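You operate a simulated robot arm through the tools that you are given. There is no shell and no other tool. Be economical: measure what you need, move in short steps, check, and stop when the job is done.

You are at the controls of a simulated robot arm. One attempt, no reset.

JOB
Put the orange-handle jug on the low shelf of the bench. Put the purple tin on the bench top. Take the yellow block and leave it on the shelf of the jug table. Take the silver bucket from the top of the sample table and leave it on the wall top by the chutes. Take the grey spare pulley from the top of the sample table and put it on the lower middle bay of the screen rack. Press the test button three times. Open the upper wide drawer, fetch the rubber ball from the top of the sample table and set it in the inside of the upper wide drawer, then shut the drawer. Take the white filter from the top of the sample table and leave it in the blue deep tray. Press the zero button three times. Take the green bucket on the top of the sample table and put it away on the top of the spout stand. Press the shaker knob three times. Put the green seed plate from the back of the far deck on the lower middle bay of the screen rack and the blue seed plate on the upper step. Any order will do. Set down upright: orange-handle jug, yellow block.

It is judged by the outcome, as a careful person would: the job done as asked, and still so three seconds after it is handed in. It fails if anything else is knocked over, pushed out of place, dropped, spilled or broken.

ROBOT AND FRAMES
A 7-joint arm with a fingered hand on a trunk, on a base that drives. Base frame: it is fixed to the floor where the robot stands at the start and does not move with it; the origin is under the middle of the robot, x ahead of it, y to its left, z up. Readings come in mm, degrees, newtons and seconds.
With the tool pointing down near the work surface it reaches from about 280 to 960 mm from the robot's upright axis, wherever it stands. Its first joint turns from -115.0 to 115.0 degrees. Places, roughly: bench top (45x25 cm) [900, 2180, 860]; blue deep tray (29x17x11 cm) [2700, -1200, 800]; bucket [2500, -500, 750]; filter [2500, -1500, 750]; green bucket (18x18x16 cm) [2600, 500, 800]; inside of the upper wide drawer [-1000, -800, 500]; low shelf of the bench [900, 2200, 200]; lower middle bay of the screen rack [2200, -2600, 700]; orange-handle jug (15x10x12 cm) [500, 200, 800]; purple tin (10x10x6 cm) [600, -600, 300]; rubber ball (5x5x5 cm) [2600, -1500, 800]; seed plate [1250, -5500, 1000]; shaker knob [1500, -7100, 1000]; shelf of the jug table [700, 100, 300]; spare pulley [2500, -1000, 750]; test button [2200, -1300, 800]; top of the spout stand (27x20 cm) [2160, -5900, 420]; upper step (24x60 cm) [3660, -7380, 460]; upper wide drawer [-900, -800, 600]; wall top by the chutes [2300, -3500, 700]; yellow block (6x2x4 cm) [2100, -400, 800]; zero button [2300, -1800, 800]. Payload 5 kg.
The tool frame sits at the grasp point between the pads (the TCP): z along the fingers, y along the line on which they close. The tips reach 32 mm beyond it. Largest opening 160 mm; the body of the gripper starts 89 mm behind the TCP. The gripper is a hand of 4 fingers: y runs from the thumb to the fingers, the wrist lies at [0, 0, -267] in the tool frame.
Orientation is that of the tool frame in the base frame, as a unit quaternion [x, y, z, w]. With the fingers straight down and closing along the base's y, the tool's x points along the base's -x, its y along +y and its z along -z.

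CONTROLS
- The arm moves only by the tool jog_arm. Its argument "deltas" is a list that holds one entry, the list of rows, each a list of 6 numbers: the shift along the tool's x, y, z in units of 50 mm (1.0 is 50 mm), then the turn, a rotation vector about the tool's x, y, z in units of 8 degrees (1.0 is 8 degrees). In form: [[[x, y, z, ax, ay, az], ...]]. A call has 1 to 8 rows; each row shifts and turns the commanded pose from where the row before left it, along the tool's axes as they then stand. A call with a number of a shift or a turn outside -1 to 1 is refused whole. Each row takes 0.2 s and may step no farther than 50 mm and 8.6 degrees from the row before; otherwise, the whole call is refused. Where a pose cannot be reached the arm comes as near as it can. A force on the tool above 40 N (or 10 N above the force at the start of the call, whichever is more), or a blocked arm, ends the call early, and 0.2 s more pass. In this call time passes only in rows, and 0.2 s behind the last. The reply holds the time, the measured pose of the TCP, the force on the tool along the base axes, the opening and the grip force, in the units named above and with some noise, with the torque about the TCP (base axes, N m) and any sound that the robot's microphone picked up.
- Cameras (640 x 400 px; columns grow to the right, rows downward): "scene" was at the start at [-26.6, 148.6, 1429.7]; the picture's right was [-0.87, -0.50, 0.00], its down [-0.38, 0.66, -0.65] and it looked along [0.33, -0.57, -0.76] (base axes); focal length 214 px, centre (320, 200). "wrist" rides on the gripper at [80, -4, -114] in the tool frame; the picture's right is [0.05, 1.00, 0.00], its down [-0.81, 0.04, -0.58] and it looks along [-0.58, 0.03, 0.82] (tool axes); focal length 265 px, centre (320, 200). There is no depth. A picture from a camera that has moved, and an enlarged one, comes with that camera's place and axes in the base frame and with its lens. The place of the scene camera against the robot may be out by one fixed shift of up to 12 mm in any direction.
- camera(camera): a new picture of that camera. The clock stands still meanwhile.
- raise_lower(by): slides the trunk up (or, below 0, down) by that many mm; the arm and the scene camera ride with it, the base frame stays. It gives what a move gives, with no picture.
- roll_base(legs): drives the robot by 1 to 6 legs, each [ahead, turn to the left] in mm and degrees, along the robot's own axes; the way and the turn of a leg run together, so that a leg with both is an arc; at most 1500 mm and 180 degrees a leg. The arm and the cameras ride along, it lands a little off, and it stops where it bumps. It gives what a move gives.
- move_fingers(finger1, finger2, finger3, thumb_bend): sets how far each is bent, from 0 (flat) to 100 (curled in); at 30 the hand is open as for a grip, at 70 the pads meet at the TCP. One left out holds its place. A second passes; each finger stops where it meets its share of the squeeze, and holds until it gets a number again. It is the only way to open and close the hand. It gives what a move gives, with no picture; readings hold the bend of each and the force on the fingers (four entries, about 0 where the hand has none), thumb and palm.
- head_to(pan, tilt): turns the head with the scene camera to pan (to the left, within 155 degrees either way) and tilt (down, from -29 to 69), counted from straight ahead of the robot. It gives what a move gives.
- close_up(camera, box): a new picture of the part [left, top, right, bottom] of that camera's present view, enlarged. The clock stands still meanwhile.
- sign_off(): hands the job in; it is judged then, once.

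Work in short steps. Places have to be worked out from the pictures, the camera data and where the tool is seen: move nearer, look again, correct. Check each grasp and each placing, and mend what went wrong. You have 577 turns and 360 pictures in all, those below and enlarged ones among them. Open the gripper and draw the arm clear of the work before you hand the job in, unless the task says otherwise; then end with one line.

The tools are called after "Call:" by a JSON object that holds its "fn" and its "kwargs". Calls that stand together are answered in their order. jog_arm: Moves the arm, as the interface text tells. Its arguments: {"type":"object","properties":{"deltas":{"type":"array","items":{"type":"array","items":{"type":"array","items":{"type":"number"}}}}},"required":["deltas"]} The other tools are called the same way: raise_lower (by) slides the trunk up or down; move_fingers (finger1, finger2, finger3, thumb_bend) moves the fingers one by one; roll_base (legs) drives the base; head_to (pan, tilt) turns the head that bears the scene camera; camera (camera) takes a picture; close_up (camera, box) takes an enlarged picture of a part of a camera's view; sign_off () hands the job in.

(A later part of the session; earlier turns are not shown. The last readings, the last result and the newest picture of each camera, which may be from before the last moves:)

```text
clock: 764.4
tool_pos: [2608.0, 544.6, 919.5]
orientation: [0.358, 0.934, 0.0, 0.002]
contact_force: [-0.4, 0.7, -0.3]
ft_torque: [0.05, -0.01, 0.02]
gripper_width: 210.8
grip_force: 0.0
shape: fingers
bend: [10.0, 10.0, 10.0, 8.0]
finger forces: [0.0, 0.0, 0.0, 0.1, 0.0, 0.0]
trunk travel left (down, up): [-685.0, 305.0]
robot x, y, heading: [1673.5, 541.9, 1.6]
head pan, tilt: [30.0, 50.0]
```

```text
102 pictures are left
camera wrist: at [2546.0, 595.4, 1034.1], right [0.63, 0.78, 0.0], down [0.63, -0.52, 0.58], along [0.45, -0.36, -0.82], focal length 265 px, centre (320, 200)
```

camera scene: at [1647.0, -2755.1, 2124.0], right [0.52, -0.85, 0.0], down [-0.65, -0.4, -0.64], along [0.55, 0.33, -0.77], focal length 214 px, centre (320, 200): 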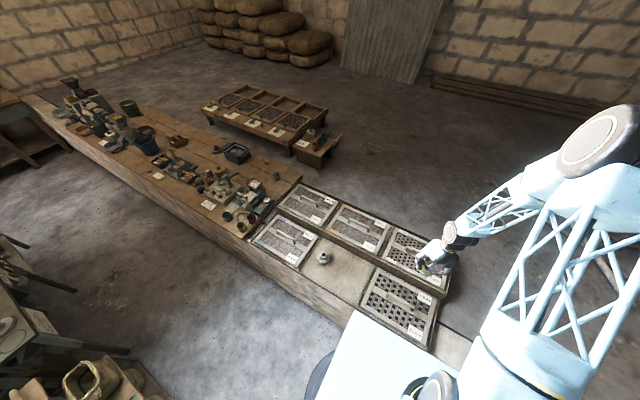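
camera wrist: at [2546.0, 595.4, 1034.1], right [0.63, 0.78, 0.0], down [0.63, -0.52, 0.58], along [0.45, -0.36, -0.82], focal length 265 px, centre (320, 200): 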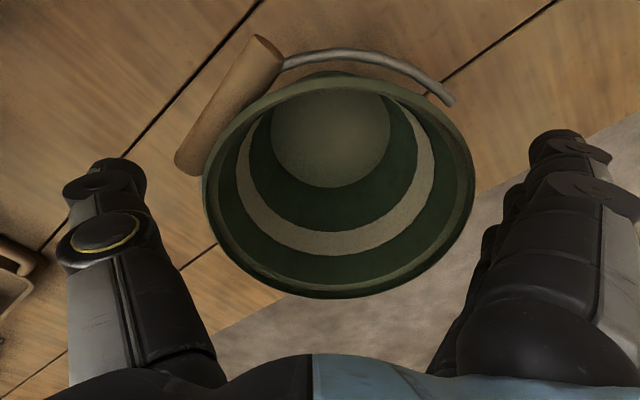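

Call:
{"fn": "move_fingers", "kwargs": {"finger1": 3, "finger2": 3, "finger3": 3, "thumb_bend": 3}}

Call:
{"fn": "jog_arm", "kwargs": {"deltas": [[[-0.17, 0.27, 0, 0, 0, 0]]]}}

Call:
{"fn": "raise_lower", "kwargs": {"by": -34}}

Call:
{"fn": "camera", "kwargs": {"camera": "wrist"}}

```text
clock: 765.4
tool_pos: [2608.7, 544.6, 921.8]
orientation: [0.359, 0.933, 0.001, 0.002]
contact_force: [0.4, 0.4, 0.2]
ft_torque: [-0.04, 0.01, 0.02]
gripper_width: 220.9
grip_force: 0.0
shape: fingers
bend: [3.0, 3.0, 3.0, 3.0]
finger forces: [0.0, 0.0, 0.0, 0.0, 0.1, 0.0]
trunk travel left (down, up): [-685.0, 305.0]
robot x, y, heading: [1670.4, 542.5, 2.1]
head pan, tilt: [30.0, 50.0]
```

```text
clock: 765.8
tool_pos: [2624.5, 547.6, 919.5]
orientation: [0.359, 0.933, 0.0, 0.001]
contact_force: [0.4, 0.4, 0.1]
ft_torque: [0.02, 0.02, 0.01]
gripper_width: 220.7
grip_force: 0.1
shape: fingers
bend: [3.0, 3.0, 3.0, 3.0]
finger forces: [0.0, 0.0, 0.0, 0.0, 0.0, 0.0]
trunk travel left (down, up): [-685.0, 305.0]
robot x, y, heading: [1676.8, 538.8, 1.7]
head pan, tilt: [30.0, 50.0]
```

```text
clock: 766.6
tool_pos: [2623.7, 547.8, 885.3]
orientation: [0.358, 0.934, 0.001, 0.002]
contact_force: [-1.0, -0.9, -0.4]
ft_torque: [0.04, -0.03, 0.04]
gripper_width: 222.1
grip_force: 0.5
shape: fingers
bend: [3.0, 3.0, 3.0, 2.0]
finger forces: [0.0, 0.1, 0.1, 0.0, 0.8, 0.0]
trunk travel left (down, up): [-651.0, 339.0]
robot x, y, heading: [1673.0, 544.8, 1.8]
head pan, tilt: [30.0, 50.0]
```

```text
101 pictures are left
camera wrist: at [2562.2, 599.5, 999.7], right [0.63, 0.78, 0.0], down [0.63, -0.52, 0.58], along [0.45, -0.36, -0.82], focal length 265 px, centre (320, 200)
```

wrist: 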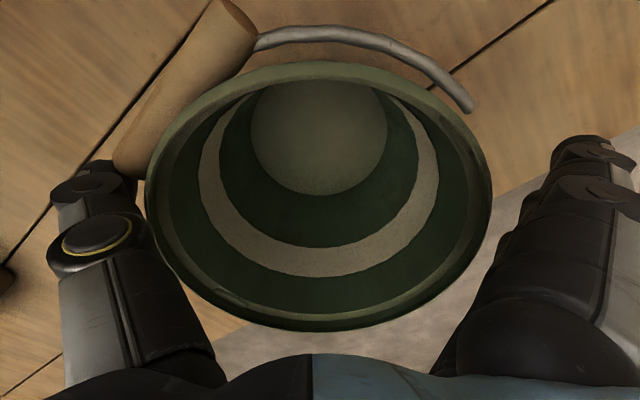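

Call:
{"fn": "jog_arm", "kwargs": {"deltas": [[[0, -0.08, 0, 0, 0, 0]]]}}

Call:
{"fn": "raise_lower", "kwargs": {"by": -18}}

Call:
{"fn": "move_fingers", "kwargs": {"finger1": 30, "finger2": 30, "finger3": 30, "thumb_bend": 30}}

Call:
{"fn": "camera", "kwargs": {"camera": "wrist"}}

```text
clock: 767.0
tool_pos: [2621.8, 544.8, 885.8]
orientation: [0.358, 0.934, 0.002, 0.002]
contact_force: [-0.4, -0.1, 0.0]
ft_torque: [-0.04, -0.02, -0.01]
gripper_width: 221.4
grip_force: 0.0
shape: fingers
bend: [3.0, 3.0, 3.0, 3.0]
finger forces: [0.1, 0.0, 0.1, 0.0, 0.0, 0.0]
trunk travel left (down, up): [-651.0, 339.0]
robot x, y, heading: [1672.5, 541.4, 2.2]
head pan, tilt: [30.0, 50.0]
```

```text
clock: 767.6
tool_pos: [2622.6, 544.9, 871.4]
orientation: [0.359, 0.933, 0.002, 0.004]
contact_force: [-2.1, 1.4, 24.8]
ft_torque: [-0.74, 0.45, -0.28]
gripper_width: 225.8
grip_force: 10.3
shape: fingers
bend: [3.0, 2.0, 3.0, 0.0]
finger forces: [0.0, 3.7, 1.6, 0.0, 14.5, 0.0]
trunk travel left (down, up): [-633.0, 357.0]
robot x, y, heading: [1674.8, 544.1, 1.7]
head pan, tilt: [30.0, 50.0]
```

```text
clock: 768.4
tool_pos: [2623.5, 545.5, 874.1]
orientation: [0.359, 0.934, 0.003, 0.005]
contact_force: [-2.2, 1.4, 16.7]
ft_torque: [-0.64, 0.35, -0.14]
gripper_width: 204.0
grip_force: 36.8
shape: fingers
bend: [27.0, 23.0, 23.0, 23.0]
finger forces: [7.5, 13.6, 13.8, 0.0, 39.1, 0.1]
trunk travel left (down, up): [-633.0, 357.0]
robot x, y, heading: [1675.0, 543.4, 1.9]
head pan, tilt: [30.0, 50.0]
stopped: the force on the tool passed its limit at 41 N (the readings are from after the stop); the commanded pose is now the measured one
```

```text
100 pictures are left
camera wrist: at [2560.8, 597.2, 986.5], right [0.63, 0.78, 0.01], down [0.63, -0.52, 0.58], along [0.46, -0.36, -0.81], focal length 265 px, centre (320, 200)
```

wrist: 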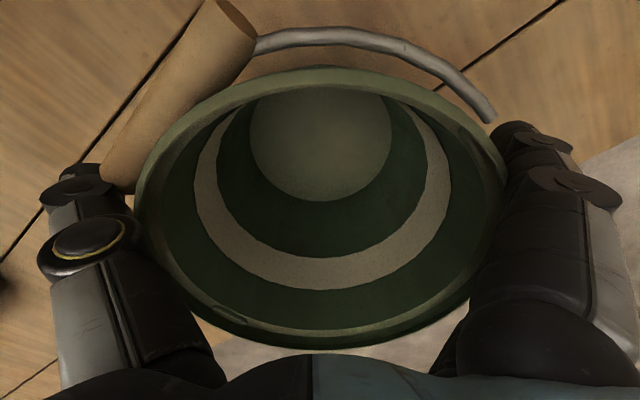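

Deeper grip now. Tighten and test lift.

Call:
{"fn": "move_fingers", "kwargs": {"finger1": 42, "finger2": 40, "finger3": 40, "thumb_bend": 38}}

Call:
{"fn": "raise_lower", "kwargs": {"by": 20}}

Call:
{"fn": "camera", "kwargs": {"camera": "wrist"}}

```text
clock: 769.4
tool_pos: [2624.3, 546.1, 871.6]
orientation: [0.358, 0.934, 0.003, 0.004]
contact_force: [7.3, 5.1, 23.9]
ft_torque: [0.25, -0.19, 0.07]
gripper_width: 196.6
grip_force: 45.3
shape: fingers
bend: [38.0, 35.0, 35.0, 31.0]
finger forces: [15.8, 17.7, 18.1, 0.0, 39.8, 0.0]
trunk travel left (down, up): [-633.0, 357.0]
robot x, y, heading: [1673.6, 544.4, 1.9]
head pan, tilt: [30.0, 50.0]
```

```text
clock: 770.0
tool_pos: [2623.2, 545.1, 888.5]
orientation: [0.359, 0.934, 0.002, 0.002]
contact_force: [-1.3, -0.6, -0.7]
ft_torque: [-0.2, 0.17, -0.09]
gripper_width: 181.1
grip_force: 26.6
shape: fingers
bend: [38.0, 38.0, 37.0, 32.0]
finger forces: [13.6, 6.9, 6.1, 0.0, 26.8, 0.0]
trunk travel left (down, up): [-653.0, 337.0]
robot x, y, heading: [1676.2, 544.5, 1.9]
head pan, tilt: [30.0, 50.0]
```

```text
99 pictures are left
camera wrist: at [2560.5, 596.4, 1002.7], right [0.63, 0.78, 0.0], down [0.63, -0.52, 0.58], along [0.45, -0.36, -0.81], focal length 265 px, centre (320, 200)
```

wrist: 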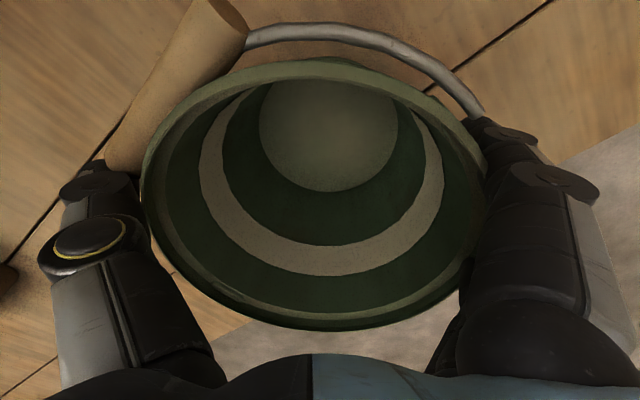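

The flared rim defeats an outside grip. Instead I'll pinch the bucket wall (fingers inside, thumb outside) at a spot between grip and ear. Release, raise, and reposition.

Call:
{"fn": "move_fingers", "kwargs": {"finger1": 5, "finger2": 5, "finger3": 5, "thumb_bend": 5}}

Call:
{"fn": "raise_lower", "kwargs": {"by": 110}}

Call:
{"fn": "move_fingers", "kwargs": {"finger1": 50, "finger2": 50, "finger3": 50, "thumb_bend": 50}}

Call:
{"fn": "jog_arm", "kwargs": {"deltas": [[[0, -0.4, 0, 0, 0, -0.9], [0, -0.4, 0, 0, 0, -0.9]]]}}

Call:
{"fn": "camera", "kwargs": {"camera": "wrist"}}

```text
clock: 771.0
tool_pos: [2625.7, 546.3, 890.7]
orientation: [0.358, 0.934, 0.002, 0.004]
contact_force: [0.2, 0.4, 0.7]
ft_torque: [0.0, -0.04, -0.01]
gripper_width: 218.4
grip_force: 0.1
shape: fingers
bend: [5.0, 5.0, 5.0, 5.0]
finger forces: [0.0, 0.1, 0.0, 0.0, 0.0, 0.0]
trunk travel left (down, up): [-653.0, 337.0]
robot x, y, heading: [1673.3, 545.5, 1.8]
head pan, tilt: [30.0, 50.0]
```

```text
clock: 772.4
tool_pos: [2624.5, 545.6, 1000.1]
orientation: [0.359, 0.933, 0.002, 0.002]
contact_force: [-0.5, 0.6, 0.4]
ft_torque: [-0.04, 0.02, 0.04]
gripper_width: 218.0
grip_force: 0.0
shape: fingers
bend: [5.0, 5.0, 5.0, 5.0]
finger forces: [0.0, 0.0, 0.0, 0.0, 0.0, 0.0]
trunk travel left (down, up): [-763.0, 227.0]
robot x, y, heading: [1673.7, 544.4, 2.0]
head pan, tilt: [30.0, 50.0]
```

```text
clock: 773.4
tool_pos: [2623.9, 546.0, 999.6]
orientation: [0.359, 0.933, 0.003, 0.004]
contact_force: [-0.1, 0.0, -0.8]
ft_torque: [0.0, -0.03, -0.02]
gripper_width: 92.2
grip_force: 0.2
shape: fingers
bend: [50.0, 50.0, 50.0, 50.0]
finger forces: [0.1, 0.0, 0.1, 0.0, 0.0, 0.1]
trunk travel left (down, up): [-763.0, 227.0]
robot x, y, heading: [1673.3, 544.9, 2.1]
head pan, tilt: [30.0, 50.0]
```

```text
clock: 774.0
tool_pos: [2600.0, 513.7, 1001.5]
orientation: [0.237, 0.971, 0.002, 0.004]
contact_force: [0.1, 0.5, -0.2]
ft_torque: [0.01, -0.03, 0.03]
gripper_width: 92.0
grip_force: 0.1
shape: fingers
bend: [50.0, 50.0, 50.0, 50.0]
finger forces: [0.1, 0.1, 0.1, 0.1, 0.1, 0.1]
trunk travel left (down, up): [-763.0, 227.0]
robot x, y, heading: [1675.2, 550.2, 1.7]
head pan, tilt: [30.0, 50.0]
```

```text
98 pictures are left
camera wrist: at [2525.2, 547.5, 1114.5], right [0.42, 0.91, 0.01], down [0.74, -0.34, 0.58], along [0.53, -0.24, -0.81], focal length 265 px, centre (320, 200)
```

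wrist: 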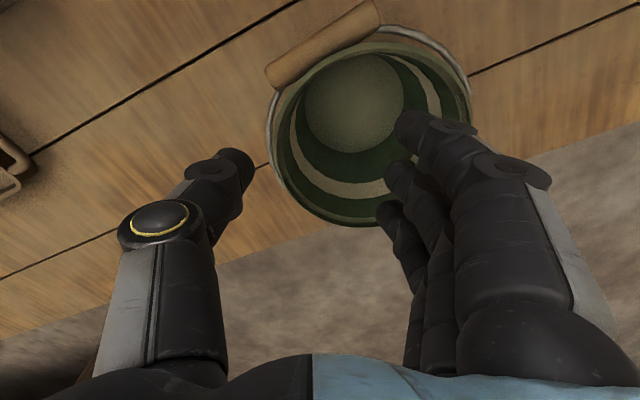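

Ear wires run along there; the best spot is the grip itself: clamp wooden grip and wall together (thumb outside on the grip, fingers inside). Rotate and position.

Call:
{"fn": "jog_arm", "kwargs": {"deltas": [[[0, 0, 0, 0, 0, 0.97], [0, 0, 0, 0, 0, 0.97], [0, 0, 0, 0, 0, 0.97], [0, 0, 0, 0, 0, 0.97], [0, 0, 0, 0, 0, 0.97], [0, 0, 0, 0, 0, 0.97], [0, 0, 0, 0, 0, 0.97]]]}}

Call:
{"fn": "camera", "kwargs": {"camera": "wrist"}}

```text
clock: 775.6
tool_pos: [2600.0, 515.4, 1000.0]
orientation: [0.657, 0.754, 0.002, 0.002]
contact_force: [0.4, 0.0, 0.5]
ft_torque: [0.01, 0.03, 0.0]
gripper_width: 92.1
grip_force: 0.0
shape: fingers
bend: [50.0, 50.0, 50.0, 50.0]
finger forces: [0.0, 0.1, 0.0, 0.1, 0.1, 0.0]
trunk travel left (down, up): [-763.0, 227.0]
robot x, y, heading: [1673.5, 543.0, 1.7]
head pan, tilt: [30.0, 50.0]
```

```text
97 pictures are left
camera wrist: at [2584.0, 594.2, 1113.8], right [0.98, 0.19, 0.01], down [0.15, -0.8, 0.58], along [0.12, -0.57, -0.82], focal length 265 px, centre (320, 200)
```

wrist: 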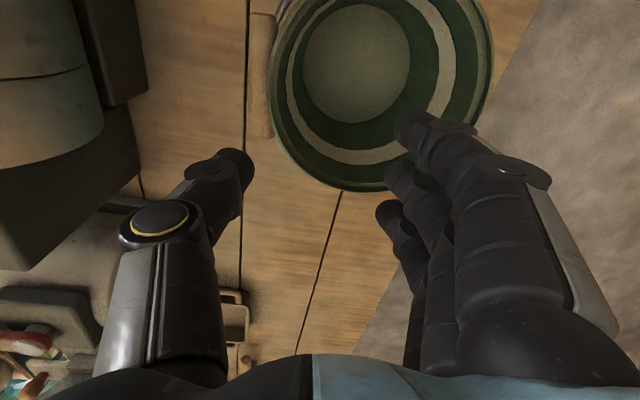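

Call:
{"fn": "jog_arm", "kwargs": {"deltas": [[[0.63, -0.76, 0, 0, 0, 0]]]}}

Call:
{"fn": "raise_lower", "kwargs": {"by": -70}}

Call:
{"fn": "camera", "kwargs": {"camera": "wrist"}}

```text
clock: 776.0
tool_pos: [2555.4, 541.9, 1003.7]
orientation: [0.656, 0.755, 0.004, 0.004]
contact_force: [-0.4, 1.1, 1.0]
ft_torque: [-0.04, -0.01, 0.01]
gripper_width: 91.8
grip_force: 0.2
shape: fingers
bend: [50.0, 50.0, 50.0, 50.0]
finger forces: [0.0, 0.1, 0.0, 0.0, 0.1, 0.0]
trunk travel left (down, up): [-763.0, 227.0]
robot x, y, heading: [1673.6, 542.2, 1.7]
head pan, tilt: [30.0, 50.0]
```

```text
clock: 777.1
tool_pos: [2557.6, 540.6, 931.5]
orientation: [0.655, 0.755, 0.003, 0.003]
contact_force: [-0.5, -0.7, 0.1]
ft_torque: [-0.01, -0.01, 0.0]
gripper_width: 91.8
grip_force: 0.1
shape: fingers
bend: [50.0, 50.0, 50.0, 50.0]
finger forces: [0.0, 0.0, 0.0, 0.1, 0.0, 0.1]
trunk travel left (down, up): [-693.0, 297.0]
robot x, y, heading: [1674.6, 545.2, 2.1]
head pan, tilt: [30.0, 50.0]
```

```text
96 pictures are left
camera wrist: at [2541.6, 620.2, 1046.2], right [0.98, 0.19, 0.01], down [0.15, -0.8, 0.58], along [0.12, -0.57, -0.82], focal length 265 px, centre (320, 200)
```

wrist: 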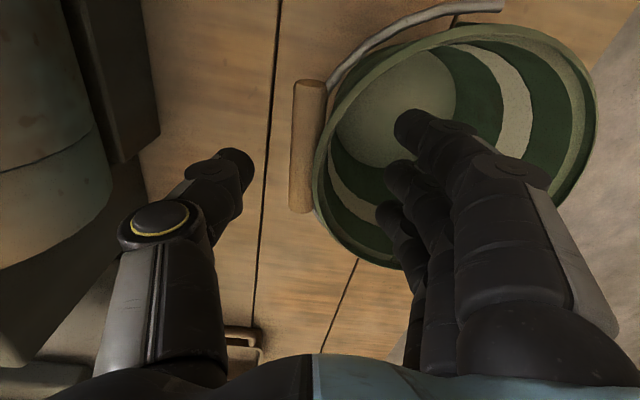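

Perfectly straddling. Lower 48 mm and clamp.

Call:
{"fn": "raise_lower", "kwargs": {"by": -50}}

Call:
{"fn": "move_fingers", "kwargs": {"finger1": 62, "finger2": 62, "finger3": 62, "thumb_bend": 60}}

Call:
{"fn": "move_fingers", "kwargs": {"finger1": 72, "finger2": 72, "finger3": 72, "thumb_bend": 72}}

Call:
{"fn": "camera", "kwargs": {"camera": "wrist"}}

```text
clock: 778.0
tool_pos: [2557.5, 540.8, 880.7]
orientation: [0.655, 0.755, 0.003, 0.003]
contact_force: [0.1, 0.0, 0.7]
ft_torque: [0.01, -0.03, 0.0]
gripper_width: 92.0
grip_force: 0.1
shape: fingers
bend: [50.0, 50.0, 50.0, 50.0]
finger forces: [0.0, 0.0, 0.0, 0.1, 0.1, 0.1]
trunk travel left (down, up): [-643.0, 347.0]
robot x, y, heading: [1673.5, 541.6, 1.8]
head pan, tilt: [30.0, 50.0]
```

```text
clock: 779.0
tool_pos: [2557.7, 541.3, 882.0]
orientation: [0.656, 0.755, 0.003, 0.002]
contact_force: [0.8, -0.4, -0.8]
ft_torque: [-0.03, -0.02, -0.04]
gripper_width: 52.2
grip_force: 0.9
shape: fingers
bend: [61.0, 62.0, 62.0, 60.0]
finger forces: [0.8, 0.0, 0.1, 0.0, 0.2, 0.1]
trunk travel left (down, up): [-643.0, 347.0]
robot x, y, heading: [1674.3, 542.5, 2.0]
head pan, tilt: [30.0, 50.0]
```

```text
clock: 780.0
tool_pos: [2556.9, 542.2, 882.0]
orientation: [0.655, 0.756, 0.003, 0.002]
contact_force: [0.8, 0.0, -0.4]
ft_torque: [0.04, -0.33, -0.07]
gripper_width: 46.5
grip_force: 21.7
shape: fingers
bend: [64.0, 70.0, 68.0, 66.0]
finger forces: [9.4, 4.4, 8.8, 0.0, 21.9, 0.0]
trunk travel left (down, up): [-643.0, 347.0]
robot x, y, heading: [1673.0, 538.8, 1.9]
head pan, tilt: [30.0, 50.0]
```

```text
95 pictures are left
camera wrist: at [2541.8, 620.1, 995.7], right [0.98, 0.19, 0.01], down [0.15, -0.8, 0.58], along [0.12, -0.57, -0.82], focal length 265 px, centre (320, 200)
```

wrist: 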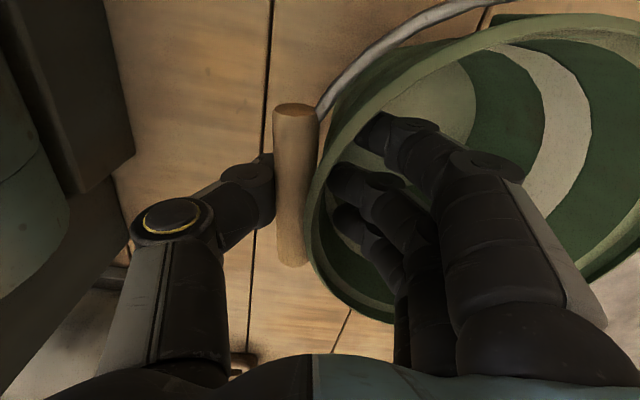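

Clamped with all fingers. Increase the squeeze and lift.

Call:
{"fn": "move_fingers", "kwargs": {"finger1": 84, "finger2": 86, "finger3": 86, "thumb_bend": 84}}

Call:
{"fn": "raise_lower", "kwargs": {"by": 60}}

Call:
{"fn": "camera", "kwargs": {"camera": "wrist"}}

```text
clock: 781.0
tool_pos: [2557.8, 540.3, 882.6]
orientation: [0.655, 0.756, 0.003, 0.003]
contact_force: [-0.5, -0.8, 4.5]
ft_torque: [0.16, -0.8, -0.06]
gripper_width: 43.9
grip_force: 34.7
shape: fingers
bend: [65.0, 71.0, 68.0, 72.0]
finger forces: [12.0, 12.2, 12.5, 0.1, 32.0, 0.0]
trunk travel left (down, up): [-643.0, 347.0]
robot x, y, heading: [1672.6, 543.2, 1.9]
head pan, tilt: [30.0, 50.0]
```

```text
clock: 782.0
tool_pos: [2556.6, 540.8, 941.6]
orientation: [0.655, 0.755, 0.003, 0.003]
contact_force: [-0.6, 0.0, -4.2]
ft_torque: [0.0, 0.18, 0.02]
gripper_width: 30.6
grip_force: 26.4
shape: fingers
bend: [66.0, 72.0, 69.0, 80.0]
finger forces: [8.8, 10.7, 8.3, 0.0, 24.8, 0.0]
trunk travel left (down, up): [-703.0, 287.0]
robot x, y, heading: [1671.8, 545.8, 1.8]
head pan, tilt: [30.0, 50.0]
```

```text
94 pictures are left
camera wrist: at [2542.0, 620.2, 1055.0], right [0.98, 0.19, 0.01], down [0.15, -0.8, 0.58], along [0.12, -0.57, -0.82], focal length 265 px, centre (320, 200)
```

wrist: 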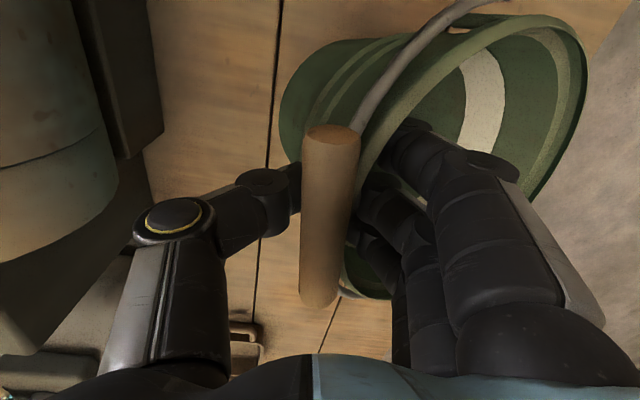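

Lifted, hanging tilted but clamped. Max the squeeze and check stability.

Call:
{"fn": "move_fingers", "kwargs": {"finger1": 100, "finger2": 100, "finger3": 100, "thumb_bend": 100}}

Call:
{"fn": "raise_lower", "kwargs": {"by": 180}}

Call:
{"fn": "camera", "kwargs": {"camera": "wrist"}}

```text
clock: 783.0
tool_pos: [2557.6, 539.7, 940.8]
orientation: [0.655, 0.755, 0.003, 0.002]
contact_force: [0.5, -0.5, -3.6]
ft_torque: [0.01, 0.17, -0.01]
gripper_width: 33.4
grip_force: 33.3
shape: fingers
bend: [62.0, 72.0, 67.0, 87.0]
finger forces: [13.7, 11.9, 9.4, 0.0, 30.9, 0.0]
trunk travel left (down, up): [-703.0, 287.0]
robot x, y, heading: [1671.2, 545.6, 2.0]
head pan, tilt: [30.0, 50.0]
```

```text
clock: 785.0
tool_pos: [2558.3, 539.6, 1120.7]
orientation: [0.656, 0.755, 0.002, 0.002]
contact_force: [0.2, 0.3, -4.3]
ft_torque: [0.0, 0.17, 0.0]
gripper_width: 33.2
grip_force: 33.1
shape: fingers
bend: [62.0, 72.0, 67.0, 87.0]
finger forces: [13.9, 12.0, 9.4, 0.1, 31.1, 0.1]
trunk travel left (down, up): [-883.0, 107.0]
robot x, y, heading: [1672.0, 543.3, 1.9]
head pan, tilt: [30.0, 50.0]
```

```text
93 pictures are left
camera wrist: at [2542.1, 620.2, 1235.3], right [0.98, 0.19, 0.01], down [0.15, -0.8, 0.58], along [0.12, -0.57, -0.82], focal length 265 px, centre (320, 200)
```

wrist: 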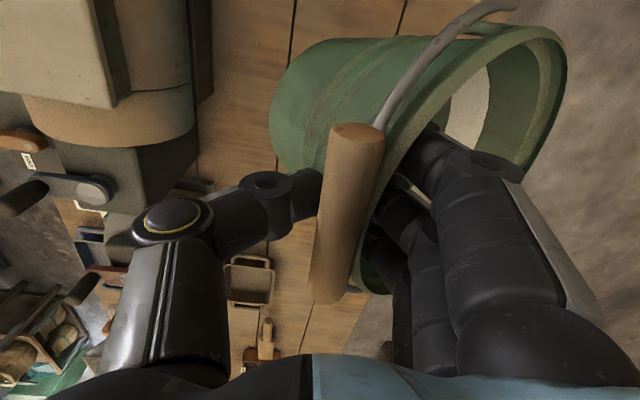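

Secure. Raise to top, retract the arm and drive in stages.

Call:
{"fn": "raise_lower", "kwargs": {"by": 105}}

Call:
{"fn": "jog_arm", "kwargs": {"deltas": [[[0.12, -0.85, 0, 0, 0, 0], [0.12, -0.85, 0, 0, 0, 0], [0.12, -0.85, 0, 0, 0, 0], [0.12, -0.85, 0, 0, 0, 0], [0.12, -0.85, 0, 0, 0, 0], [0.12, -0.85, 0, 0, 0, 0], [0.12, -0.85, 0, 0, 0, 0]]]}}

Call:
{"fn": "roll_base", "kwargs": {"legs": [[0, -92]]}}

Call:
{"fn": "roll_base", "kwargs": {"legs": [[600, 0]]}}

Call:
{"fn": "camera", "kwargs": {"camera": "wrist"}}

```text
clock: 786.4
tool_pos: [2557.1, 540.1, 1225.9]
orientation: [0.656, 0.755, 0.003, 0.002]
contact_force: [0.6, -0.4, -4.3]
ft_torque: [0.0, 0.17, 0.01]
gripper_width: 33.4
grip_force: 33.2
shape: fingers
bend: [62.0, 72.0, 67.0, 87.0]
finger forces: [13.9, 12.2, 9.3, 0.1, 31.2, 0.1]
trunk travel left (down, up): [-988.0, 2.0]
robot x, y, heading: [1675.1, 543.9, 1.9]
head pan, tilt: [30.0, 50.0]
```

```text
clock: 788.0
tool_pos: [2254.1, 541.8, 1221.7]
orientation: [0.656, 0.755, 0.004, 0.004]
contact_force: [0.0, 0.4, -3.3]
ft_torque: [-0.01, 0.16, 0.02]
gripper_width: 33.7
grip_force: 35.4
shape: fingers
bend: [62.0, 72.0, 67.0, 88.0]
finger forces: [15.0, 12.4, 10.2, 0.0, 32.9, 0.0]
trunk travel left (down, up): [-988.0, 2.0]
robot x, y, heading: [1677.3, 545.2, 2.0]
head pan, tilt: [30.0, 50.0]
```

```text
clock: 792.5
tool_pos: [1649.9, -37.0, 1222.1]
orientation: [0.999, 0.051, 0.001, 0.003]
contact_force: [-0.7, 0.6, -3.1]
ft_torque: [0.15, -0.02, 0.04]
gripper_width: 33.7
grip_force: 31.7
shape: fingers
bend: [62.0, 72.0, 67.0, 88.0]
finger forces: [13.7, 11.1, 9.3, 0.0, 29.7, 0.0]
trunk travel left (down, up): [-988.0, 2.0]
robot x, y, heading: [1675.0, 540.0, -89.8]
head pan, tilt: [30.0, 50.0]
```

```text
clock: 795.9
tool_pos: [1657.5, -643.4, 1221.1]
orientation: [0.998, 0.058, 0.0, 0.003]
contact_force: [0.6, -0.8, -2.9]
ft_torque: [0.19, -0.04, 0.0]
gripper_width: 33.4
grip_force: 31.8
shape: fingers
bend: [62.0, 72.0, 67.0, 88.0]
finger forces: [13.8, 11.1, 9.3, 0.1, 29.8, 0.0]
trunk travel left (down, up): [-988.0, 2.0]
robot x, y, heading: [1675.8, -59.8, -89.6]
head pan, tilt: [30.0, 50.0]
```

```text
92 pictures are left
camera wrist: at [1737.2, -628.2, 1335.3], right [0.17, -0.99, 0.01], down [-0.81, -0.13, 0.58], along [-0.57, -0.1, -0.82], focal length 265 px, centre (320, 200)
```

wrist: 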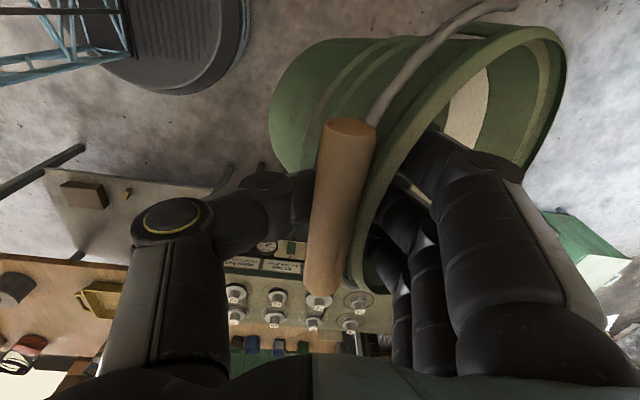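

Stable. Continue along the aisle, then across to the right aisle.

Call:
{"fn": "roll_base", "kwargs": {"legs": [[0, -1.6], [1400, 0], [1290, 0], [0, -88.8], [1230, 0]]}}

Call:
{"fn": "camera", "kwargs": {"camera": "wrist"}}

```text
clock: 816.9
tool_pos: [202.2, -2604.8, 1220.9]
orientation: [0.707, -0.707, -0.001, 0.004]
contact_force: [-0.2, 0.8, -4.3]
ft_torque: [-0.08, -0.21, 0.0]
gripper_width: 33.5
grip_force: 40.3
shape: fingers
bend: [62.0, 72.0, 66.0, 92.0]
finger forces: [20.1, 12.8, 12.0, 0.0, 34.5, 0.0]
trunk travel left (down, up): [-988.0, 2.0]
robot x, y, heading: [776.8, -2703.4, 165.9]
head pan, tilt: [30.0, 50.0]
stopped in leg 5: the robot was blocked; the commanded pose is now the measured one
```

```text
91 pictures are left
camera wrist: at [207.3, -2683.1, 1335.4], right [-1.0, -0.05, 0.01], down [-0.04, 0.82, 0.57], along [-0.04, 0.57, -0.82], focal length 265 px, centre (320, 200)
```

wrist: 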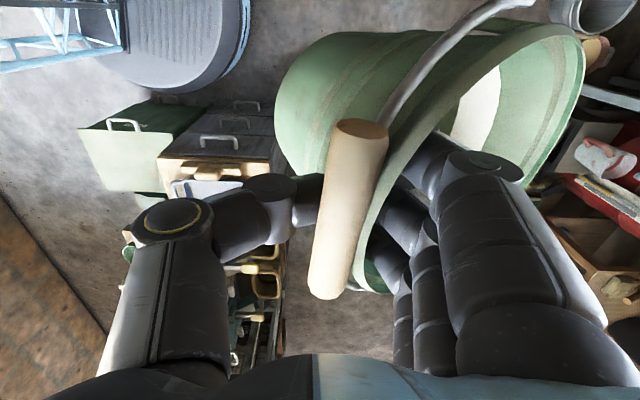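

The base touched the chest stand. Back off slightly and steer around it.

Call:
{"fn": "roll_base", "kwargs": {"legs": [[-40, 0], [0, 44], [430, 0], [0, 60]]}}

Call:
{"fn": "head_to", "kwargs": {"pan": -110, "tilt": 35}}

Call:
{"fn": "camera", "kwargs": {"camera": "scene"}}

```text
clock: 824.9
tool_pos: [489.6, -3505.2, 1220.4]
orientation: [0.993, 0.116, 0.003, 0.004]
contact_force: [0.6, 0.1, -3.4]
ft_torque: [0.18, 0.02, 0.0]
gripper_width: 33.3
grip_force: 36.2
shape: fingers
bend: [62.0, 72.0, 66.0, 92.0]
finger forces: [18.4, 11.8, 11.1, 0.1, 31.8, 0.0]
trunk travel left (down, up): [-988.0, 2.0]
robot x, y, heading: [444.7, -2925.2, -90.4]
head pan, tilt: [30.0, 50.0]
```

```text
clock: 827.1
tool_pos: [489.4, -3505.8, 1221.5]
orientation: [0.993, 0.117, 0.002, 0.003]
contact_force: [1.1, 0.6, -3.7]
ft_torque: [0.19, 0.03, 0.0]
gripper_width: 33.1
grip_force: 36.5
shape: fingers
bend: [62.0, 72.0, 66.0, 92.0]
finger forces: [18.4, 11.9, 11.1, 0.0, 31.8, 0.0]
trunk travel left (down, up): [-988.0, 2.0]
robot x, y, heading: [443.2, -2923.2, -90.2]
head pan, tilt: [-110.0, 35.0]
```

```text
90 pictures are left
camera scene: at [561.8, -2823.9, 2163.7], right [0.35, 0.94, 0.0], down [0.54, -0.2, -0.82], along [-0.77, 0.29, -0.57], focal length 214 px, centre (320, 200)
```

scene: 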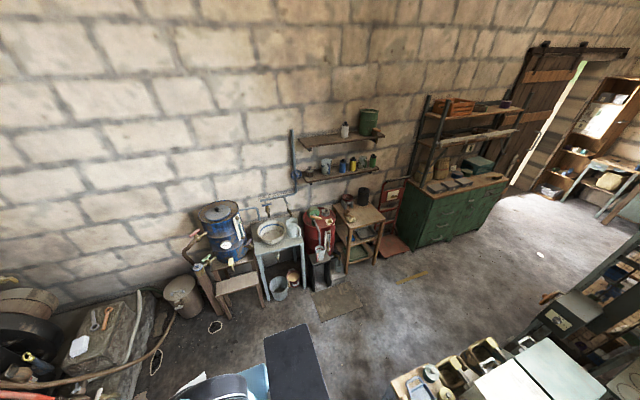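

Retract the arm further for the tight corner, then drive down the right aisle.

Call:
{"fn": "jog_arm", "kwargs": {"deltas": [[[0.14, -0.81, 0, 0, 0, 0], [0.14, -0.81, 0, 0, 0, 0], [0.14, -0.81, 0, 0, 0, 0], [0.14, -0.81, 0, 0, 0, 0]]]}}

Call:
{"fn": "roll_base", "kwargs": {"legs": [[1500, 0], [1500, 0], [1320, 0]]}}

Call:
{"fn": "camera", "kwargs": {"camera": "wrist"}}

```text
clock: 828.1
tool_pos: [478.5, -3340.2, 1219.4]
orientation: [0.993, 0.116, 0.002, 0.004]
contact_force: [-0.1, -0.7, -3.8]
ft_torque: [0.14, 0.04, -0.04]
gripper_width: 32.9
grip_force: 36.8
shape: fingers
bend: [62.0, 72.0, 66.0, 92.0]
finger forces: [17.7, 11.9, 11.0, 0.0, 33.0, 0.0]
trunk travel left (down, up): [-988.0, 2.0]
robot x, y, heading: [449.1, -2929.8, -90.6]
head pan, tilt: [-110.0, 35.0]
```

```text
clock: 848.8
tool_pos: [404.1, -7651.5, 1218.7]
orientation: [0.994, 0.11, 0.002, 0.003]
contact_force: [0.5, 0.4, -3.5]
ft_torque: [0.16, 0.02, 0.02]
gripper_width: 33.2
grip_force: 36.2
shape: fingers
bend: [62.0, 72.0, 66.0, 92.0]
finger forces: [17.5, 12.0, 10.8, 0.1, 32.9, 0.0]
trunk travel left (down, up): [-988.0, 2.0]
robot x, y, heading: [376.6, -7232.1, -91.2]
head pan, tilt: [-110.0, 35.0]
```

```text
89 pictures are left
camera wrist: at [482.2, -7628.0, 1333.1], right [0.27, -0.96, 0.01], down [-0.79, -0.22, 0.57], along [-0.55, -0.16, -0.82], focal length 265 px, centre (320, 200)
```

wrist: 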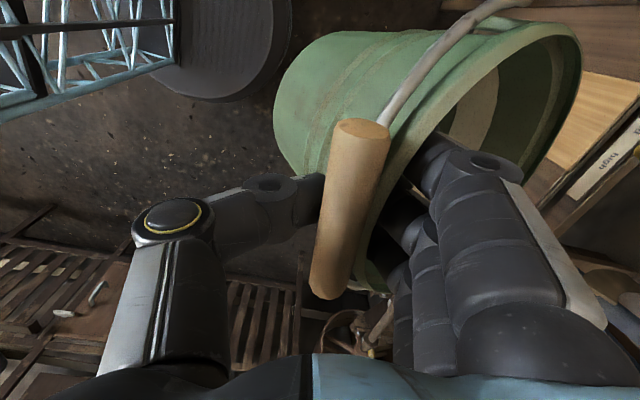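

Call:
{"fn": "roll_base", "kwargs": {"legs": [[0, 45], [490, 0], [0, 44]]}}

Call:
{"fn": "roll_base", "kwargs": {"legs": [[1450, 0]]}}

Call:
{"fn": "camera", "kwargs": {"camera": "wrist"}}

Call:
{"fn": "head_to", "kwargs": {"pan": 80, "tilt": 35}}

Call:
{"fn": "camera", "kwargs": {"camera": "scene"}}

```text
clock: 855.9
tool_pos: [1126.2, -7557.6, 1217.4]
orientation: [0.628, 0.778, 0.004, 0.001]
contact_force: [0.2, 0.1, -3.2]
ft_torque: [-0.05, 0.13, 0.02]
gripper_width: 33.0
grip_force: 35.4
shape: fingers
bend: [62.0, 72.0, 66.0, 92.0]
finger forces: [16.9, 11.5, 10.3, 0.0, 31.4, 0.1]
trunk travel left (down, up): [-988.0, 2.0]
robot x, y, heading: [710.4, -7580.9, -1.9]
head pan, tilt: [-110.0, 35.0]
```

```text
clock: 862.9
tool_pos: [2514.3, -7605.2, 1218.3]
orientation: [0.628, 0.778, 0.004, 0.001]
contact_force: [0.0, 0.0, -3.3]
ft_torque: [-0.02, 0.15, -0.02]
gripper_width: 33.2
grip_force: 35.2
shape: fingers
bend: [62.0, 72.0, 66.0, 92.0]
finger forces: [16.8, 11.6, 10.4, 0.1, 31.4, 0.0]
trunk travel left (down, up): [-988.0, 2.0]
robot x, y, heading: [2095.4, -7627.0, -1.9]
head pan, tilt: [-110.0, 35.0]
```

```text
88 pictures are left
camera wrist: at [2494.0, -7526.9, 1333.1], right [0.97, 0.26, 0.01], down [0.21, -0.79, 0.57], along [0.15, -0.55, -0.82], focal length 265 px, centre (320, 200)
```

wrist: 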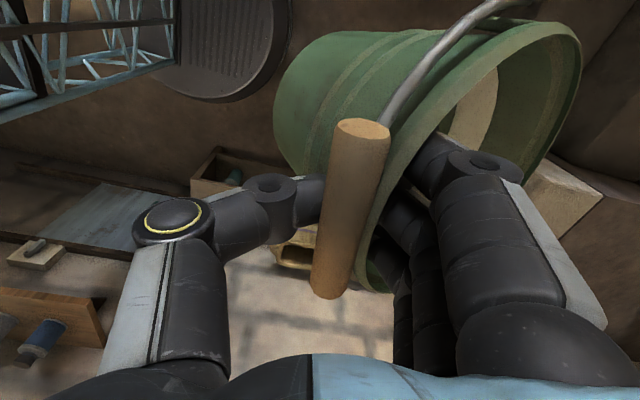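

```text
clock: 865.7
tool_pos: [2515.3, -7605.6, 1219.6]
orientation: [0.629, 0.778, 0.003, 0.001]
contact_force: [0.4, 1.0, -3.7]
ft_torque: [-0.03, 0.16, 0.02]
gripper_width: 33.0
grip_force: 35.0
shape: fingers
bend: [62.0, 72.0, 66.0, 92.0]
finger forces: [17.0, 11.6, 10.4, 0.1, 31.5, 0.1]
trunk travel left (down, up): [-988.0, 2.0]
robot x, y, heading: [2095.8, -7627.0, -2.0]
head pan, tilt: [80.0, 35.0]
```

```text
87 pictures are left
camera scene: at [2058.9, -7323.1, 2163.7], right [0.98, -0.21, 0.0], down [-0.12, -0.56, -0.82], along [0.17, 0.8, -0.57], focal length 214 px, centre (320, 200)
```

scene: 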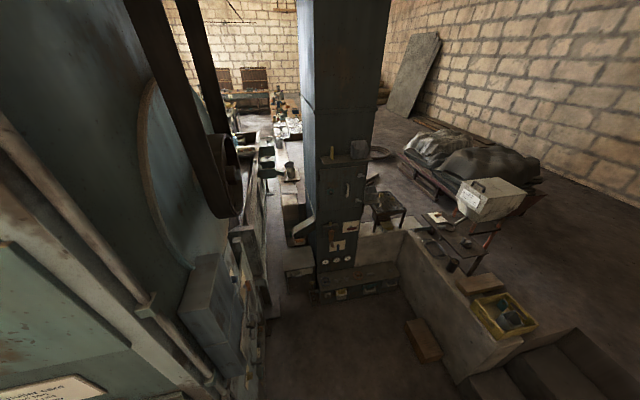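

Turn toward the spout stand and drive into the low area.

Call:
{"fn": "roll_base", "kwargs": {"legs": [[0, 82], [880, 0], [0, 10]]}}

Call:
{"fn": "head_to", "kwargs": {"pan": 0, "tilt": 50}}

Call:
{"fn": "camera", "kwargs": {"camera": "scene"}}

```text
clock: 872.3
tool_pos: [2176.9, -6736.2, 1219.9]
orientation: [-0.06, 0.998, 0.004, -0.002]
contact_force: [0.7, 0.7, -3.4]
ft_torque: [-0.17, 0.03, -0.03]
gripper_width: 33.0
grip_force: 34.6
shape: fingers
bend: [62.0, 72.0, 66.0, 92.0]
finger forces: [16.9, 11.6, 10.7, 0.0, 31.8, 0.1]
trunk travel left (down, up): [-988.0, 2.0]
robot x, y, heading: [2160.4, -7149.6, 82.8]
head pan, tilt: [80.0, 35.0]
stopped in leg 2: the robot was blocked; the commanded pose is now the measured one
```

```text
clock: 873.8
tool_pos: [2178.9, -6740.5, 1220.3]
orientation: [-0.059, 0.998, 0.007, -0.003]
contact_force: [0.3, 0.0, -3.0]
ft_torque: [-0.13, -0.01, 0.01]
gripper_width: 32.9
grip_force: 35.2
shape: fingers
bend: [62.0, 72.0, 66.0, 92.0]
finger forces: [16.9, 11.6, 10.6, 0.1, 31.7, 0.0]
trunk travel left (down, up): [-988.0, 2.0]
robot x, y, heading: [2160.1, -7149.2, 82.8]
head pan, tilt: [0.0, 50.0]
```

```text
86 pictures are left
camera scene: at [1865.9, -7161.5, 2162.4], right [0.24, 0.97, 0.01], down [0.57, -0.14, -0.81], along [-0.78, 0.2, -0.59], focal length 214 px, centre (320, 200)
```

scene: 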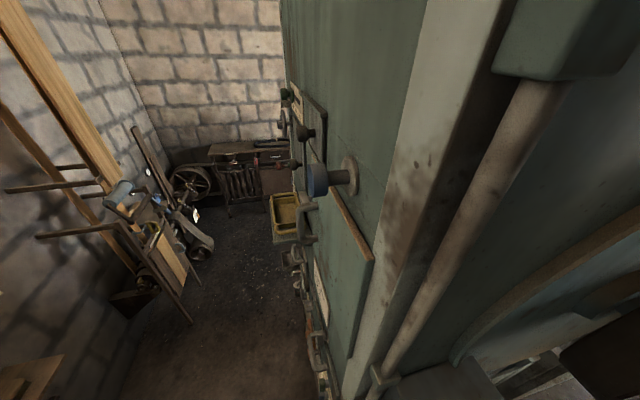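

The camera mast hit the elevator's corner. Back off and swing wider to the right.

Call:
{"fn": "roll_base", "kwargs": {"legs": [[-250, 0], [0, -40], [330, 0], [0, 47]]}}

Call:
{"fn": "head_to", "kwargs": {"pan": 0, "tilt": 45}}

Call:
{"fn": "camera", "kwargs": {"camera": "scene"}}

```text
clock: 881.6
tool_pos: [2334.8, -6750.9, 1218.6]
orientation: [-0.124, 0.992, 0.003, -0.002]
contact_force: [0.0, -0.1, -4.2]
ft_torque: [-0.14, -0.03, 0.03]
gripper_width: 32.8
grip_force: 33.8
shape: fingers
bend: [63.0, 72.0, 66.0, 92.0]
finger forces: [16.2, 11.2, 9.9, 0.0, 30.5, 0.0]
trunk travel left (down, up): [-988.0, 2.0]
robot x, y, heading: [2369.1, -7167.5, 90.2]
head pan, tilt: [0.0, 50.0]
```

```text
clock: 882.3
tool_pos: [2335.7, -6750.2, 1218.3]
orientation: [-0.124, 0.992, 0.003, -0.003]
contact_force: [-0.7, 0.0, -2.7]
ft_torque: [-0.11, -0.05, 0.01]
gripper_width: 32.7
grip_force: 33.9
shape: fingers
bend: [63.0, 72.0, 66.0, 92.0]
finger forces: [16.2, 11.2, 10.0, 0.0, 30.6, 0.0]
trunk travel left (down, up): [-988.0, 2.0]
robot x, y, heading: [2374.9, -7163.5, 90.1]
head pan, tilt: [0.0, 45.0]
```

```text
85 pictures are left
camera scene: at [2164.6, -7130.7, 2148.8], right [1.0, 0.0, 0.0], down [0.0, -0.71, -0.71], along [0.0, 0.71, -0.71], focal length 214 px, centre (320, 200)
```

scene: 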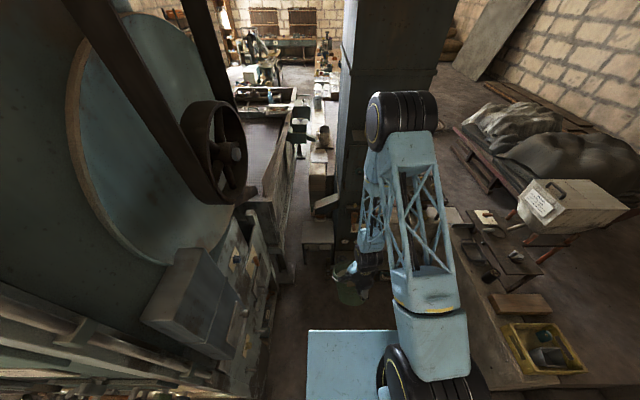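

Drive forward to (2270,−6680).

Call:
{"fn": "roll_base", "kwargs": {"legs": [[0, 12], [495, 0], [0, -12]]}}

Call:
{"fn": "head_to", "kwargs": {"pan": 5, "tilt": 60}}

Call:
{"fn": "camera", "kwargs": {"camera": "scene"}}

Call:
{"fn": "camera", "kwargs": {"camera": "wrist"}}

```text
clock: 886.8
tool_pos: [2231.2, -6269.8, 1217.9]
orientation: [-0.126, 0.992, 0.003, -0.002]
contact_force: [0.5, 0.0, -4.8]
ft_torque: [-0.15, 0.01, -0.02]
gripper_width: 32.6
grip_force: 33.7
shape: fingers
bend: [63.0, 72.0, 66.0, 92.0]
finger forces: [16.2, 11.1, 10.0, 0.1, 30.6, 0.1]
trunk travel left (down, up): [-988.0, 2.0]
robot x, y, heading: [2269.7, -6682.0, 90.5]
head pan, tilt: [0.0, 45.0]
```

```text
clock: 887.5
tool_pos: [2230.5, -6269.4, 1220.5]
orientation: [-0.125, 0.992, 0.004, -0.002]
contact_force: [-0.4, 0.4, -3.5]
ft_torque: [-0.14, -0.03, 0.02]
gripper_width: 32.5
grip_force: 33.5
shape: fingers
bend: [63.0, 72.0, 66.0, 92.0]
finger forces: [16.1, 11.1, 10.1, 0.1, 30.5, 0.0]
trunk travel left (down, up): [-988.0, 2.0]
robot x, y, heading: [2269.5, -6685.2, 90.5]
head pan, tilt: [5.0, 60.0]
```

```text
84 pictures are left
camera scene: at [2055.4, -6665.8, 2129.4], right [1.0, 0.09, 0.0], down [0.08, -0.86, -0.5], along [-0.05, 0.5, -0.87], focal length 214 px, centre (320, 200)
```

scene: 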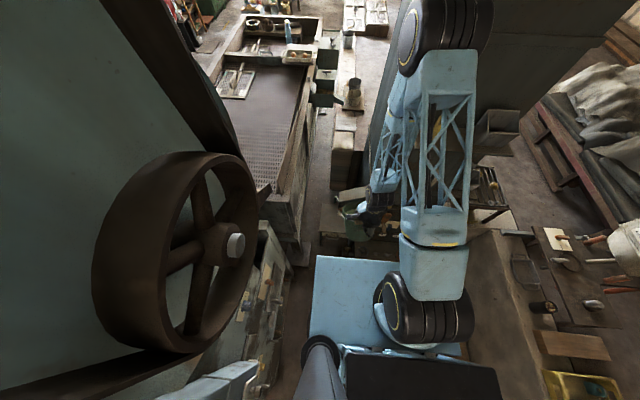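

```text
83 pictures are left
camera wrist: at [2154.5, -6293.5, 1333.2], right [-0.3, 0.95, 0.01], down [0.78, 0.24, 0.57], along [0.55, 0.18, -0.82], focal length 265 px, centre (320, 200)
```

wrist: 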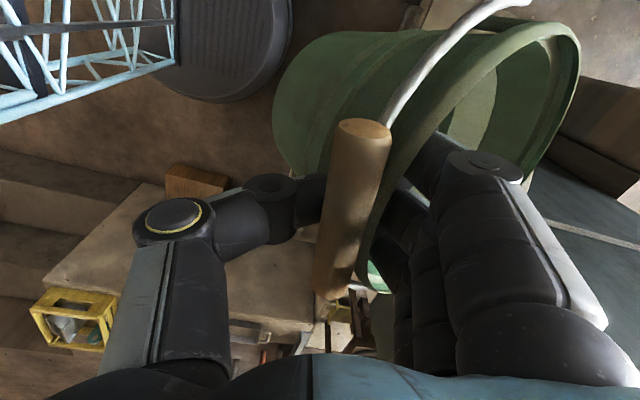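

Extend over the stand (x≈2105, y≈−5985) at height, then roll the hand ~45° to bring the bucket upright.

Call:
{"fn": "jog_arm", "kwargs": {"deltas": [[[0.146, 0.87, 0, 0, 0, 0], [0.146, 0.87, 0, 0, 0, 0], [0.146, 0.87, 0, 0, 0, 0], [0.146, 0.87, 0, 0, 0, 0], [0.146, 0.87, 0, 0, 0, 0], [0.146, 0.87, 0, 0, 0, 0], [0.146, 0.87, 0, 0, 0, 0]]]}}

Call:
{"fn": "jog_arm", "kwargs": {"deltas": [[[0, 0, 0, -0.9, 0, 0], [0, 0, 0, -0.9, 0, 0], [0, 0, 0, -0.9, 0, 0], [0, 0, 0, -0.9, 0, 0], [0, 0, 0, -0.9, 0, 0], [0, 0, 0, -0.9, 0, 0]]]}}

Call:
{"fn": "camera", "kwargs": {"camera": "scene"}}

Call:
{"fn": "camera", "kwargs": {"camera": "wrist"}}

```text
clock: 889.1
tool_pos: [2103.4, -5983.5, 1218.6]
orientation: [-0.125, 0.992, 0.002, -0.003]
contact_force: [-0.1, 0.7, -3.9]
ft_torque: [-0.2, -0.05, -0.05]
gripper_width: 32.9
grip_force: 35.4
shape: fingers
bend: [63.0, 72.0, 66.0, 92.0]
finger forces: [15.9, 11.6, 10.1, 0.0, 32.0, 0.0]
trunk travel left (down, up): [-988.0, 2.0]
robot x, y, heading: [2272.1, -6681.9, 90.4]
head pan, tilt: [5.0, 60.0]
```

```text
clock: 890.5
tool_pos: [2105.4, -5986.5, 1220.9]
orientation: [-0.115, 0.921, 0.368, -0.049]
contact_force: [0.5, 0.0, -4.0]
ft_torque: [-0.29, -0.11, -0.01]
gripper_width: 33.0
grip_force: 36.4
shape: fingers
bend: [63.0, 72.0, 66.0, 93.0]
finger forces: [16.2, 11.2, 10.2, 0.0, 35.8, 0.0]
trunk travel left (down, up): [-988.0, 2.0]
robot x, y, heading: [2271.7, -6684.3, 90.5]
head pan, tilt: [5.0, 60.0]
```

```text
82 pictures are left
camera scene: at [2055.3, -6664.7, 2129.4], right [1.0, 0.09, 0.0], down [0.08, -0.86, -0.5], along [-0.05, 0.5, -0.87], focal length 214 px, centre (320, 200)
```

scene: 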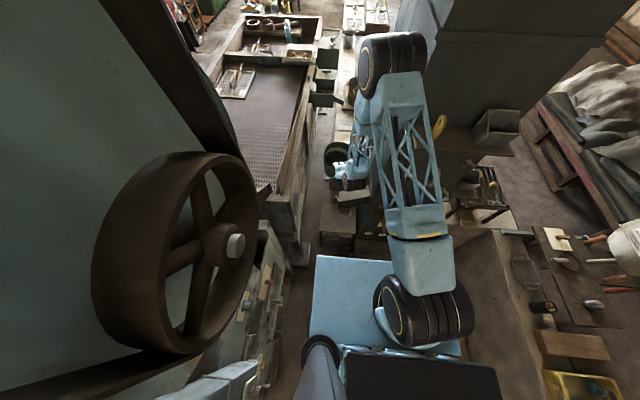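

```text
81 pictures are left
camera wrist: at [2048.3, -6085.2, 1300.9], right [-0.23, 0.69, 0.69], down [0.88, -0.15, 0.44], along [0.41, 0.71, -0.57], focal length 265 px, centre (320, 200)
```

wrist: 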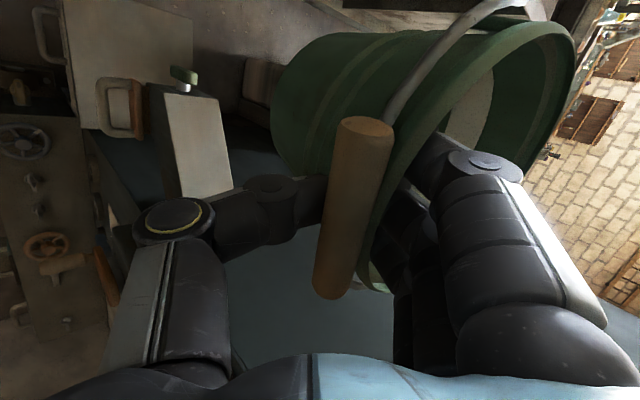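

Call:
{"fn": "close_up", "kwargs": {"camera": "scene", "box": [280, 110, 420, 280]}}

```text
2.35 times, centred on (350, 195) of scene
camera zoom: at [2055.3, -6664.7, 2129.4], right [1.0, 0.09, 0.0], down [0.08, -0.86, -0.5], along [-0.05, 0.5, -0.87], focal length 505 px, centre (249, 212)
```

zoom: 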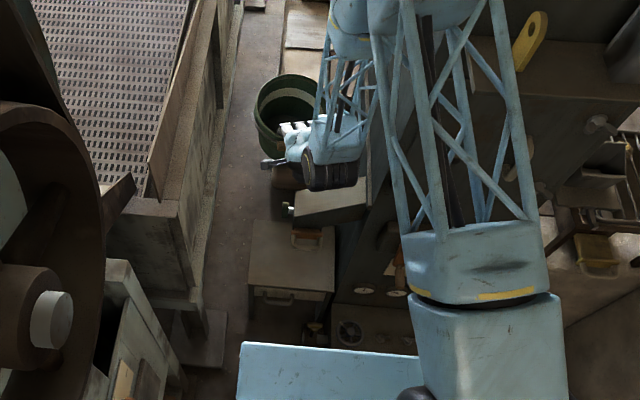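

Stand spans x≈1985–2295, y≈−5990…−5725 with a chute above its rear. Back up 200 mm, lower in front of it, then move in low.

Call:
{"fn": "roll_base", "kwargs": {"legs": [[-200, 0]]}}

Call:
{"fn": "raise_lower", "kwargs": {"by": -400}}

Call:
{"fn": "camera", "kwargs": {"camera": "scene"}}

```text
clock: 892.1
tool_pos: [2105.4, -6185.9, 1221.8]
orientation: [-0.116, 0.921, 0.368, -0.048]
contact_force: [0.5, -0.7, -3.0]
ft_torque: [-0.25, -0.05, 0.0]
gripper_width: 32.8
grip_force: 36.5
shape: fingers
bend: [63.0, 72.0, 66.0, 93.0]
finger forces: [16.2, 11.3, 10.1, 0.0, 35.7, 0.1]
trunk travel left (down, up): [-988.0, 2.0]
robot x, y, heading: [2274.7, -6881.7, 90.4]
head pan, tilt: [5.0, 60.0]
```

```text
clock: 895.9
tool_pos: [2106.1, -6184.1, 821.0]
orientation: [-0.116, 0.921, 0.369, -0.049]
contact_force: [0.4, 0.2, -3.1]
ft_torque: [-0.29, -0.1, 0.01]
gripper_width: 32.9
grip_force: 36.1
shape: fingers
bend: [63.0, 72.0, 66.0, 93.0]
finger forces: [16.4, 11.2, 10.1, 0.0, 35.8, 0.0]
trunk travel left (down, up): [-588.0, 402.0]
robot x, y, heading: [2270.4, -6886.0, 90.6]
head pan, tilt: [5.0, 60.0]
```

```text
79 pictures are left
camera scene: at [2056.8, -6862.6, 1729.4], right [1.0, 0.09, 0.0], down [0.08, -0.86, -0.5], along [-0.05, 0.5, -0.87], focal length 214 px, centre (320, 200)
```

scene: 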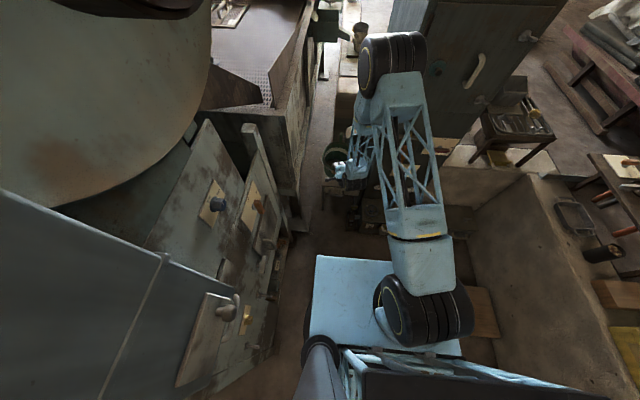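

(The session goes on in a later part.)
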